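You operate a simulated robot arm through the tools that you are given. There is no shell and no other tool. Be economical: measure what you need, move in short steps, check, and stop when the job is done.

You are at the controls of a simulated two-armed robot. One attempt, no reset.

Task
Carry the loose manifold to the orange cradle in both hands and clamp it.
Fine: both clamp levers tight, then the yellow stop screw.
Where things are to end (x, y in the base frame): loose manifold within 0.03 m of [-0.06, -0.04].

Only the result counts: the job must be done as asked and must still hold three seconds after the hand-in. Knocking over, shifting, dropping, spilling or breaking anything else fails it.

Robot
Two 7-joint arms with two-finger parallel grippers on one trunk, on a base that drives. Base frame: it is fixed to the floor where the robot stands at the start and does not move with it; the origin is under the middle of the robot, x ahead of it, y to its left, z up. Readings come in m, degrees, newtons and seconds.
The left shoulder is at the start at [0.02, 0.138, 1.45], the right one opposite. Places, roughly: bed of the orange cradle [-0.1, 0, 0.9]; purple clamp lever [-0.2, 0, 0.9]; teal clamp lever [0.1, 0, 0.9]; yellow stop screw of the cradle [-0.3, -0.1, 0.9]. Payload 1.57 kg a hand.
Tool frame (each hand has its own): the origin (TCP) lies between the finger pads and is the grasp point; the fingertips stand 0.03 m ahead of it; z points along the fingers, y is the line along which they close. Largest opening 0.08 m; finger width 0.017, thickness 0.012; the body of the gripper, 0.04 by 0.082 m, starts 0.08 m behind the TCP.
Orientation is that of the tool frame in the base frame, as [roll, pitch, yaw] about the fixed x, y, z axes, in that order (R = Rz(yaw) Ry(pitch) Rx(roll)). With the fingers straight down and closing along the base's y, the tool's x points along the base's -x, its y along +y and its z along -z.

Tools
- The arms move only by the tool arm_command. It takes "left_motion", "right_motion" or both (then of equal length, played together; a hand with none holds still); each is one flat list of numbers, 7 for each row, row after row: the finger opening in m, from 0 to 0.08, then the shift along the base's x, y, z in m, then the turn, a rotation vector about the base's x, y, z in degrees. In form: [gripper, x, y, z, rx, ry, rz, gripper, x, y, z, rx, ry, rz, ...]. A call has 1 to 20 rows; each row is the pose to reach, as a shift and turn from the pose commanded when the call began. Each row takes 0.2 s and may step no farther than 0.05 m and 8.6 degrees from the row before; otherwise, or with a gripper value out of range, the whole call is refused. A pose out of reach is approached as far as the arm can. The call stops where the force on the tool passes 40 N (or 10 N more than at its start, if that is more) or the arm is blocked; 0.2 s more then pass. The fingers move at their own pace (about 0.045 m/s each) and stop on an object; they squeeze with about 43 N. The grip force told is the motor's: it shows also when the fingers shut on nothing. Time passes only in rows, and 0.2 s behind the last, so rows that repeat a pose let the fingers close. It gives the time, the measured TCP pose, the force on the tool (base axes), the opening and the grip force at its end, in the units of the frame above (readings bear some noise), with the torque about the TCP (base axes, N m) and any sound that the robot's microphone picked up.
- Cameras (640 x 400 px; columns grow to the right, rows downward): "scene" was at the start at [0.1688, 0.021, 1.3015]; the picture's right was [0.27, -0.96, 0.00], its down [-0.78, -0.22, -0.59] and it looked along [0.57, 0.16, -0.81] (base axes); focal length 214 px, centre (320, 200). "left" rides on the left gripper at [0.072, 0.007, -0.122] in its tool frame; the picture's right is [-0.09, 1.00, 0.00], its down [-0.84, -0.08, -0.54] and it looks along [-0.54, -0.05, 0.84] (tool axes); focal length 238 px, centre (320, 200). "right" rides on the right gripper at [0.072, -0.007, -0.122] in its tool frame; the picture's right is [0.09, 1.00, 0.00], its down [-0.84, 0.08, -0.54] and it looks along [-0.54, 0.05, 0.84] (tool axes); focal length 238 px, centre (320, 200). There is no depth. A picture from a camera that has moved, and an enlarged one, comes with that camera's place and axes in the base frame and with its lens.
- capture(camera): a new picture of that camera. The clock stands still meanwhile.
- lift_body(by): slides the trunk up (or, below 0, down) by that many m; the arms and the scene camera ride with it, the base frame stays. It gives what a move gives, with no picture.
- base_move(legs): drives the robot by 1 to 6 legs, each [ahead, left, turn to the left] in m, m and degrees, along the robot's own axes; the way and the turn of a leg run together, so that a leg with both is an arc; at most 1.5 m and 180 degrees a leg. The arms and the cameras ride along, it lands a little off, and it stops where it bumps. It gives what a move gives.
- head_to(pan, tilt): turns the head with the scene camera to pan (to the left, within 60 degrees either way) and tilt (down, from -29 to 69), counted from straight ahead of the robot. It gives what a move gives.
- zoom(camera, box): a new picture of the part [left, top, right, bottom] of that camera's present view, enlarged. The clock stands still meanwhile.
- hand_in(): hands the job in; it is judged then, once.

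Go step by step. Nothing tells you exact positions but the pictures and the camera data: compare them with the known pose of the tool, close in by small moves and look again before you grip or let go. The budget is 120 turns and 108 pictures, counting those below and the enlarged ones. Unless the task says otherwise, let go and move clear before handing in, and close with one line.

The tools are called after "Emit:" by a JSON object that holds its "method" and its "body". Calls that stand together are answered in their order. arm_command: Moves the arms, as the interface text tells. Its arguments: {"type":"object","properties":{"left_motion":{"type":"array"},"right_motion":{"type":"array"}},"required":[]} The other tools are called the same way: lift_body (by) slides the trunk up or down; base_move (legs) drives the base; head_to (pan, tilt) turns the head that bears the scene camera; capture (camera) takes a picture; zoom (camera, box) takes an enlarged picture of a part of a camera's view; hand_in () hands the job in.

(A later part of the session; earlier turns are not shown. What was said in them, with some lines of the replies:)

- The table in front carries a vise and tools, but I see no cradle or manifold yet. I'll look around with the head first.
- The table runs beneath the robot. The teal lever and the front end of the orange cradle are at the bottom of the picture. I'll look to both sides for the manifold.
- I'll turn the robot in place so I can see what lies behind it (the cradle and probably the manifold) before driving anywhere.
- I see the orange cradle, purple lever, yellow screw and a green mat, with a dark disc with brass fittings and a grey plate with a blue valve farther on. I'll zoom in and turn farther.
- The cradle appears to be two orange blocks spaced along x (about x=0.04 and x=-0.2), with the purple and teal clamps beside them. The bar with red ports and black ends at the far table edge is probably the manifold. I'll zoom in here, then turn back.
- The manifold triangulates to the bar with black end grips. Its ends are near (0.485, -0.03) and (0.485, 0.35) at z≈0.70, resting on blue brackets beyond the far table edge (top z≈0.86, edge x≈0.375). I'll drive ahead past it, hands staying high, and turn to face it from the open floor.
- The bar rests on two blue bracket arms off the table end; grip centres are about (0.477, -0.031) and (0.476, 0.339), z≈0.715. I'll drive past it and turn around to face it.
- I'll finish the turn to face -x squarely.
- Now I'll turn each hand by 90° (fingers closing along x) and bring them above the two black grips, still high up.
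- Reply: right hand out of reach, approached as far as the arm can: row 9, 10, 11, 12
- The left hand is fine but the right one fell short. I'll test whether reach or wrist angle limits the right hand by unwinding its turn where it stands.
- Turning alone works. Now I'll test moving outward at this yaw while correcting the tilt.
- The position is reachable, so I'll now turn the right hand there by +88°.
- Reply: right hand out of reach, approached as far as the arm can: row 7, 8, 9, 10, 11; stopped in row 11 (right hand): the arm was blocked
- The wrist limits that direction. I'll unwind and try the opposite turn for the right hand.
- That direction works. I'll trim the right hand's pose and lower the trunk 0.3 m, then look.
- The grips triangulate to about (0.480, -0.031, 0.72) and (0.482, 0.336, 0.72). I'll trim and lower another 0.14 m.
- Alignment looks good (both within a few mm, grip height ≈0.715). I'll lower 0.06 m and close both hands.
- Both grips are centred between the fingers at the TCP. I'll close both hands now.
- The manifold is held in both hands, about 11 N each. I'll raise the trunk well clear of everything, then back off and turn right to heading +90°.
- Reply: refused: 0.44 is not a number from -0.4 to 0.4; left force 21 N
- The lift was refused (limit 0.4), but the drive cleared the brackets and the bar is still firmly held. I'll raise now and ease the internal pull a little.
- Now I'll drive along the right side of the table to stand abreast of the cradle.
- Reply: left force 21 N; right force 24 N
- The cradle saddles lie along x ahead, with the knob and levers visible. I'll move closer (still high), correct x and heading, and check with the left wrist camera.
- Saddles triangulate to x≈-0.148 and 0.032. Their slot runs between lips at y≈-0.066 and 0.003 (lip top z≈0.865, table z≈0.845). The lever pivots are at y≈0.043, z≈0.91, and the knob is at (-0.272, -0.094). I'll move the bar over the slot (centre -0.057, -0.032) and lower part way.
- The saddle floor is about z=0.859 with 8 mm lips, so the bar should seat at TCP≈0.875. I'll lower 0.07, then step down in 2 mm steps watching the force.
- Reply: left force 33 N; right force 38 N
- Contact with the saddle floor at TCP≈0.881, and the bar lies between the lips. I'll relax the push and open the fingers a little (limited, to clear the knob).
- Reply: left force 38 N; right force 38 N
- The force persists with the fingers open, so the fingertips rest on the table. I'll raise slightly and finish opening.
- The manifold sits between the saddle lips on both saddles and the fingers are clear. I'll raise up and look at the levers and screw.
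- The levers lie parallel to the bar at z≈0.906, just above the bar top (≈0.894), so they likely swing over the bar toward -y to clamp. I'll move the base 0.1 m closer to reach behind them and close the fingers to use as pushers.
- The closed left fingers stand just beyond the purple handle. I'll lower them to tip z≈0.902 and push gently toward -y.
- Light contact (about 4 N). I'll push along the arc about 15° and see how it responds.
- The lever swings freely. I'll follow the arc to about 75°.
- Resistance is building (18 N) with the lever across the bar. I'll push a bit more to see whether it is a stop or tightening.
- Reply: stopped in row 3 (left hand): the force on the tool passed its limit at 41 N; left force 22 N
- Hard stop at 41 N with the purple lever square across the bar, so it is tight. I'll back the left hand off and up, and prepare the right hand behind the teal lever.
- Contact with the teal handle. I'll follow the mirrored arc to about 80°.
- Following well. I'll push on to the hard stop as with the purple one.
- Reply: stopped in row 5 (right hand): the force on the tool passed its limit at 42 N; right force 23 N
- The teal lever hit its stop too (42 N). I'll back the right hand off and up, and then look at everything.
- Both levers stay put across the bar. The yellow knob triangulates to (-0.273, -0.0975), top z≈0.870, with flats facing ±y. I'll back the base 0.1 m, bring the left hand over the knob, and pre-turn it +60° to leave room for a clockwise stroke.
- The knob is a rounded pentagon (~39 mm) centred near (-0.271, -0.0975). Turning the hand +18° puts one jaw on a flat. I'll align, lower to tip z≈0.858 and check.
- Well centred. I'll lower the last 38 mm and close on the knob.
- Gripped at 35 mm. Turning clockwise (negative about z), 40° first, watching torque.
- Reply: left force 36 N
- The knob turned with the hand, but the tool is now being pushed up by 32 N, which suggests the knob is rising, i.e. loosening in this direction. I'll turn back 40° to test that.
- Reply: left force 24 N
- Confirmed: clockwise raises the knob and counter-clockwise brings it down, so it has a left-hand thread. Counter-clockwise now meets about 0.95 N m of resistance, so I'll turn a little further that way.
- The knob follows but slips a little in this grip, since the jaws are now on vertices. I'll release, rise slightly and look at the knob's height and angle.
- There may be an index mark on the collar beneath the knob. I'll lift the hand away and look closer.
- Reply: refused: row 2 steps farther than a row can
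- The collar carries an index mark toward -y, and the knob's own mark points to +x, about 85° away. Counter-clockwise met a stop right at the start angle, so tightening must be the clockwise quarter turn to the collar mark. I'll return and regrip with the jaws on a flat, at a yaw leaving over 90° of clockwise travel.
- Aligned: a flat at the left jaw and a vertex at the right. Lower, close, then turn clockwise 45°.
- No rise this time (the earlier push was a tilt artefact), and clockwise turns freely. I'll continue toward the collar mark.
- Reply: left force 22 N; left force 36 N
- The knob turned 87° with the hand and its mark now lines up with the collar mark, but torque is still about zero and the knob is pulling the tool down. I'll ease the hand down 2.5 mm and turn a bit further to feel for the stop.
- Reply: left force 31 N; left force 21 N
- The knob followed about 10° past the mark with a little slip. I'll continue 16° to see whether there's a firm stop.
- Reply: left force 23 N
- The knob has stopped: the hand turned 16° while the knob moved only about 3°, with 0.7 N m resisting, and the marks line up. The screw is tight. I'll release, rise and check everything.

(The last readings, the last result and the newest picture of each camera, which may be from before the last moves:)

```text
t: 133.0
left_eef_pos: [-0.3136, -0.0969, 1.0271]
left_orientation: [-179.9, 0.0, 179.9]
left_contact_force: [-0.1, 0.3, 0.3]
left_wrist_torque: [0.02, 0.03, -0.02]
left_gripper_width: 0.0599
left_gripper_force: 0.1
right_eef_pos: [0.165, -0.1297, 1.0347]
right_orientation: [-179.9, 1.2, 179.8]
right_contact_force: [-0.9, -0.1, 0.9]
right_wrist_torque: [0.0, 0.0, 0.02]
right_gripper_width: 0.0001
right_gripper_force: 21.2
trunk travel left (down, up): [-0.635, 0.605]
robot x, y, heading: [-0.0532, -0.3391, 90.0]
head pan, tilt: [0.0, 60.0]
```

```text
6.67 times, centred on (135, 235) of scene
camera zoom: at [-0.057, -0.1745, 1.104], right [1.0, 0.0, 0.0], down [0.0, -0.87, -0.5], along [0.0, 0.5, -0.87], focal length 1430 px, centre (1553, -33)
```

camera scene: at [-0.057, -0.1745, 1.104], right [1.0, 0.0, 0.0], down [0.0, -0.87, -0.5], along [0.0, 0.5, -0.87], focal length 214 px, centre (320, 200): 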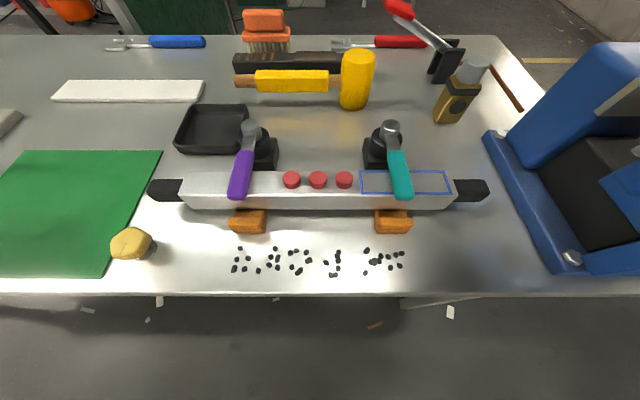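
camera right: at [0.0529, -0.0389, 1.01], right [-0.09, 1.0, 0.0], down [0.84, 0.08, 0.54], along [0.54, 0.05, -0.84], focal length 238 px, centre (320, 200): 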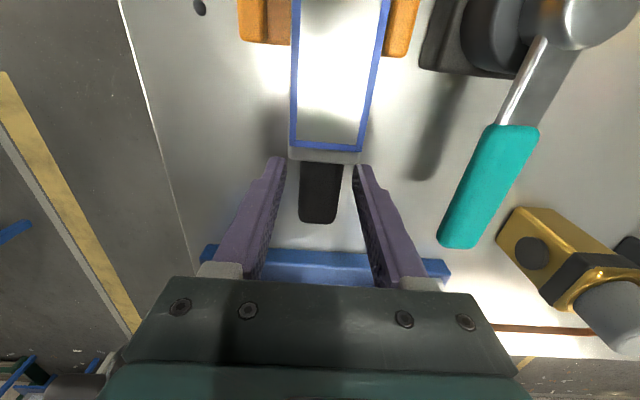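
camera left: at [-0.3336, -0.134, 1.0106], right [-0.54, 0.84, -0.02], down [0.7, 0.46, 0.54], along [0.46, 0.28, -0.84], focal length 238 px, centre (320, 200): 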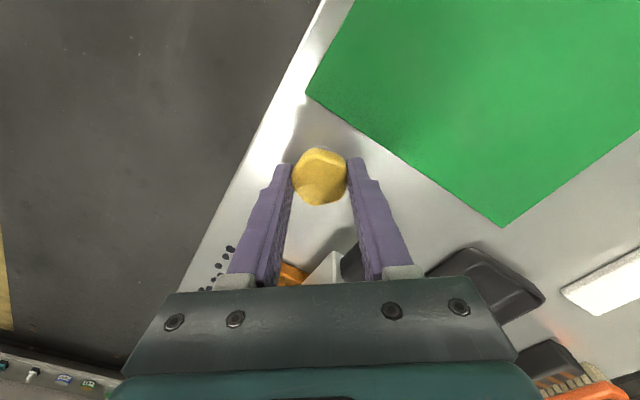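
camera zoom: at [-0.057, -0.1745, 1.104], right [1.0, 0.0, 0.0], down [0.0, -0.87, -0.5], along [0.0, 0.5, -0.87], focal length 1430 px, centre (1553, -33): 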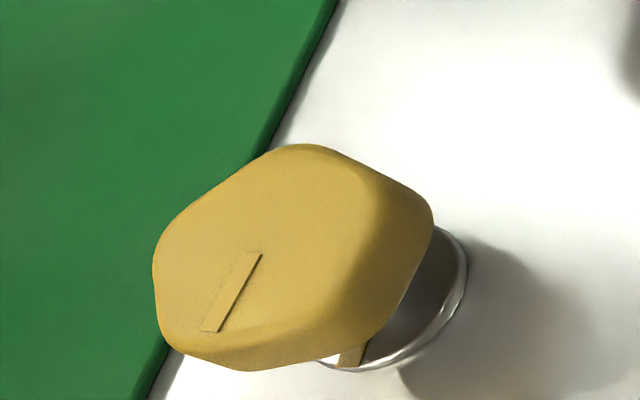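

The knob stayed where I left it, its mark roughly at the collar mark. To be sure it's fully tight I'll regrip on a flat and give one more clockwise twist.

Emit:
{"method": "arm_command", "body": {"left_motion": [0.06, 0.02, 0, 0, 0, 0, 8, 0.06, 0.042, 0, 0, 0, 0, 16, 0.06, 0.042, 0, -0.02, 0, 0, 23, 0.06, 0.042, 0, -0.06, 0, 0, 23, 0.06, 0.042, 0, -0.1, 0, 0, 23, 0.06, 0.042, 0, -0.139, 0, 0, 23, 0.04, 0.042, 0, -0.139, 0, 0, 23, 0.0, 0.042, 0, -0.139, 0, 0, 23, 0.0, 0.042, 0, -0.139, 0, 0, 23, 0.0, 0.042, 0, -0.139, 0, 0, 23]}}

Emit:
{"method": "zoom", "body": {"camera": "left", "box": [250, 120, 390, 240]}}

Emit:
{"method": "arm_command", "body": {"left_motion": [0, 0, 0, 0, 0, 0, -5, 0, 0, 0, 0, 0, 0, -10]}}

Emit:
{"method": "arm_command", "body": {"left_motion": [0, 0, 0, 0, 0, 0, -5, 0, 0, 0, 0, 0, 0, -10]}}

Emit:
{"method": "zoom", "body": {"camera": "left", "box": [250, 120, 390, 240]}}

```text
t: 135.2
left_eef_pos: [-0.2677, -0.0955, 0.892]
left_orientation: [179.9, 0.1, -157.1]
left_contact_force: [-2.1, 2.2, -10.2]
left_wrist_torque: [0.33, -0.52, -0.02]
left_gripper_width: 0.0352
left_gripper_force: 35.7
right_eef_pos: [0.1653, -0.1302, 1.0336]
right_orientation: [-179.9, 1.1, 180.0]
right_contact_force: [-0.2, 0.4, 0.8]
right_wrist_torque: [0.0, -0.01, -0.01]
right_gripper_width: 0.0
right_gripper_force: 21.6
trunk travel left (down, up): [-0.635, 0.605]
robot x, y, heading: [-0.0554, -0.3409, 90.2]
head pan, tilt: [0.0, 60.0]
```

```text
3.33 times, centred on (320, 180) of left
camera zoom: at [-0.3385, -0.1183, 1.0125], right [-0.3, 0.95, 0.0], down [0.8, 0.25, 0.54], along [0.52, 0.16, -0.84], focal length 794 px, centre (320, 267)
```

zoom: 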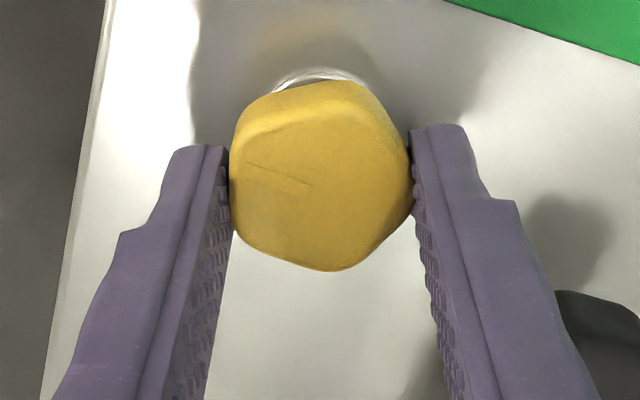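

```text
t: 135.8
left_eef_pos: [-0.2668, -0.0964, 0.8914]
left_orientation: [-179.9, 0.3, -167.2]
left_contact_force: [5.1, -6.0, 14.7]
left_wrist_torque: [-0.11, 0.02, 0.71]
left_gripper_width: 0.0338
left_gripper_force: 41.8
right_eef_pos: [0.1645, -0.1309, 1.0341]
right_orientation: [-179.8, 1.1, 179.9]
right_contact_force: [-0.6, -0.7, 0.1]
right_wrist_torque: [-0.01, -0.01, 0.02]
right_gripper_width: 0.0
right_gripper_force: 21.6
trunk travel left (down, up): [-0.635, 0.605]
robot x, y, heading: [-0.0533, -0.341, 90.1]
head pan, tilt: [0.0, 60.0]
```

```text
t: 136.4
left_eef_pos: [-0.2674, -0.0972, 0.8907]
left_orientation: [-179.9, 0.2, -177.3]
left_contact_force: [5.7, -9.1, 22.3]
left_wrist_torque: [-0.11, 0.03, 0.83]
left_gripper_width: 0.0352
left_gripper_force: 42.2
right_eef_pos: [0.1643, -0.1287, 1.0344]
right_orientation: [-179.8, 1.0, 179.9]
right_contact_force: [0.0, 0.1, -0.4]
right_wrist_torque: [-0.01, 0.0, 0.05]
right_gripper_width: 0.0002
right_gripper_force: 21.7
trunk travel left (down, up): [-0.635, 0.605]
robot x, y, heading: [-0.0536, -0.3425, 90.1]
head pan, tilt: [0.0, 60.0]
```

```text
3.33 times, centred on (320, 180) of left
camera zoom: at [-0.3416, -0.0938, 1.0107], right [0.04, 1.0, 0.0], down [0.84, -0.04, 0.55], along [0.55, -0.02, -0.84], focal length 794 px, centre (320, 267)
```

zoom: 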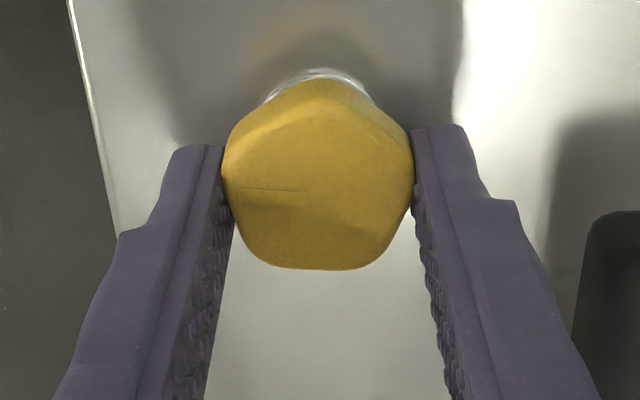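

A firm stop at 0.83 N m: the knob did not move on, so it is tight. I'll release, lift clear, and back away for a final look.

Emit:
{"method": "arm_command", "body": {"left_motion": [0.05, 0, 0, 0, 0, 0, 0, 0.06, 0, 0, 0, 0, 0, 0, 0.06, 0, 0, 0.04, 0, 0, 0, 0.06, 0, 0, 0.08, 0, 0, 0, 0.06, 0, 0, 0.12, 0, 0, 0, 0.06, 0, 0.0, 0.14, 0, 0, 0]}}

Emit:
{"method": "base_move", "body": {"legs": [[-0.15, 0, 0]]}}

Emit:
{"method": "head_to", "body": {"pan": 0, "tilt": 45}}

Emit:
{"method": "zoom", "body": {"camera": "scene", "box": [100, 90, 500, 290]}}

```text
t: 137.8
left_eef_pos: [-0.2686, -0.0968, 1.0304]
left_orientation: [180.0, 0.1, -177.2]
left_contact_force: [-0.4, 0.3, -0.6]
left_wrist_torque: [0.0, -0.01, 0.0]
left_gripper_width: 0.0598
left_gripper_force: 0.0
right_eef_pos: [0.1653, -0.1286, 1.0345]
right_orientation: [-179.8, 1.1, 179.9]
right_contact_force: [-0.1, 0.6, -0.5]
right_wrist_torque: [0.0, -0.03, -0.02]
right_gripper_width: 0.0
right_gripper_force: 21.2
trunk travel left (down, up): [-0.635, 0.605]
robot x, y, heading: [-0.0529, -0.3395, 90.1]
head pan, tilt: [0.0, 60.0]
```

```text
t: 139.1
left_eef_pos: [-0.269, -0.2492, 1.0297]
left_orientation: [180.0, 0.2, -177.0]
left_contact_force: [0.2, 0.2, -0.9]
left_wrist_torque: [0.01, 0.0, 0.02]
left_gripper_width: 0.0601
left_gripper_force: 0.1
right_eef_pos: [0.1648, -0.2777, 1.0346]
right_orientation: [-179.9, 1.1, -179.9]
right_contact_force: [-0.2, 0.3, -0.8]
right_wrist_torque: [-0.01, -0.02, -0.04]
right_gripper_width: 0.0
right_gripper_force: 21.0
trunk travel left (down, up): [-0.635, 0.605]
robot x, y, heading: [-0.0583, -0.491, 90.2]
head pan, tilt: [0.0, 60.0]
```

```text
t: 139.9
left_eef_pos: [-0.2694, -0.2482, 1.0293]
left_orientation: [179.9, 0.2, -177.0]
left_contact_force: [-0.2, 0.2, 0.7]
left_wrist_torque: [-0.03, 0.02, -0.02]
left_gripper_width: 0.06
left_gripper_force: 0.0
right_eef_pos: [0.164, -0.278, 1.034]
right_orientation: [-179.9, 1.2, -179.9]
right_contact_force: [0.2, 0.0, -0.2]
right_wrist_torque: [0.01, 0.0, 0.05]
right_gripper_width: 0.0004
right_gripper_force: 21.1
trunk travel left (down, up): [-0.635, 0.605]
robot x, y, heading: [-0.0572, -0.4919, 90.2]
head pan, tilt: [0.0, 45.0]
```

```text
1.60 times, centred on (300, 190) of scene
camera zoom: at [-0.0568, -0.31, 1.1234], right [1.0, 0.01, 0.0], down [0.0, -0.71, -0.71], along [0.0, 0.71, -0.71], focal length 343 px, centre (352, 216)
```

zoom: 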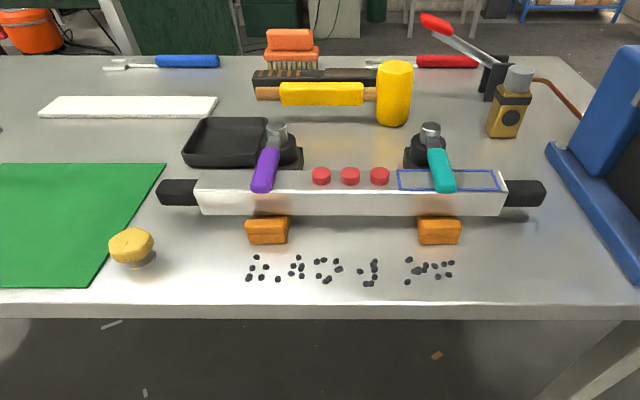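

The manifold lies in both saddles at about (-0.058, -0.033), both levers are across it at their stops, the screw is tight, and nothing else has moved. I'm handing in.

Emit:
{"method": "hand_in", "body": {}}

```text
The job is handed in.
```

The manifold is in the orange cradle at about (-0.058, -0.033) and clamped. Both levers and the yellow stop screw are turned to their stops, both hands are clear, and the job is handed in.
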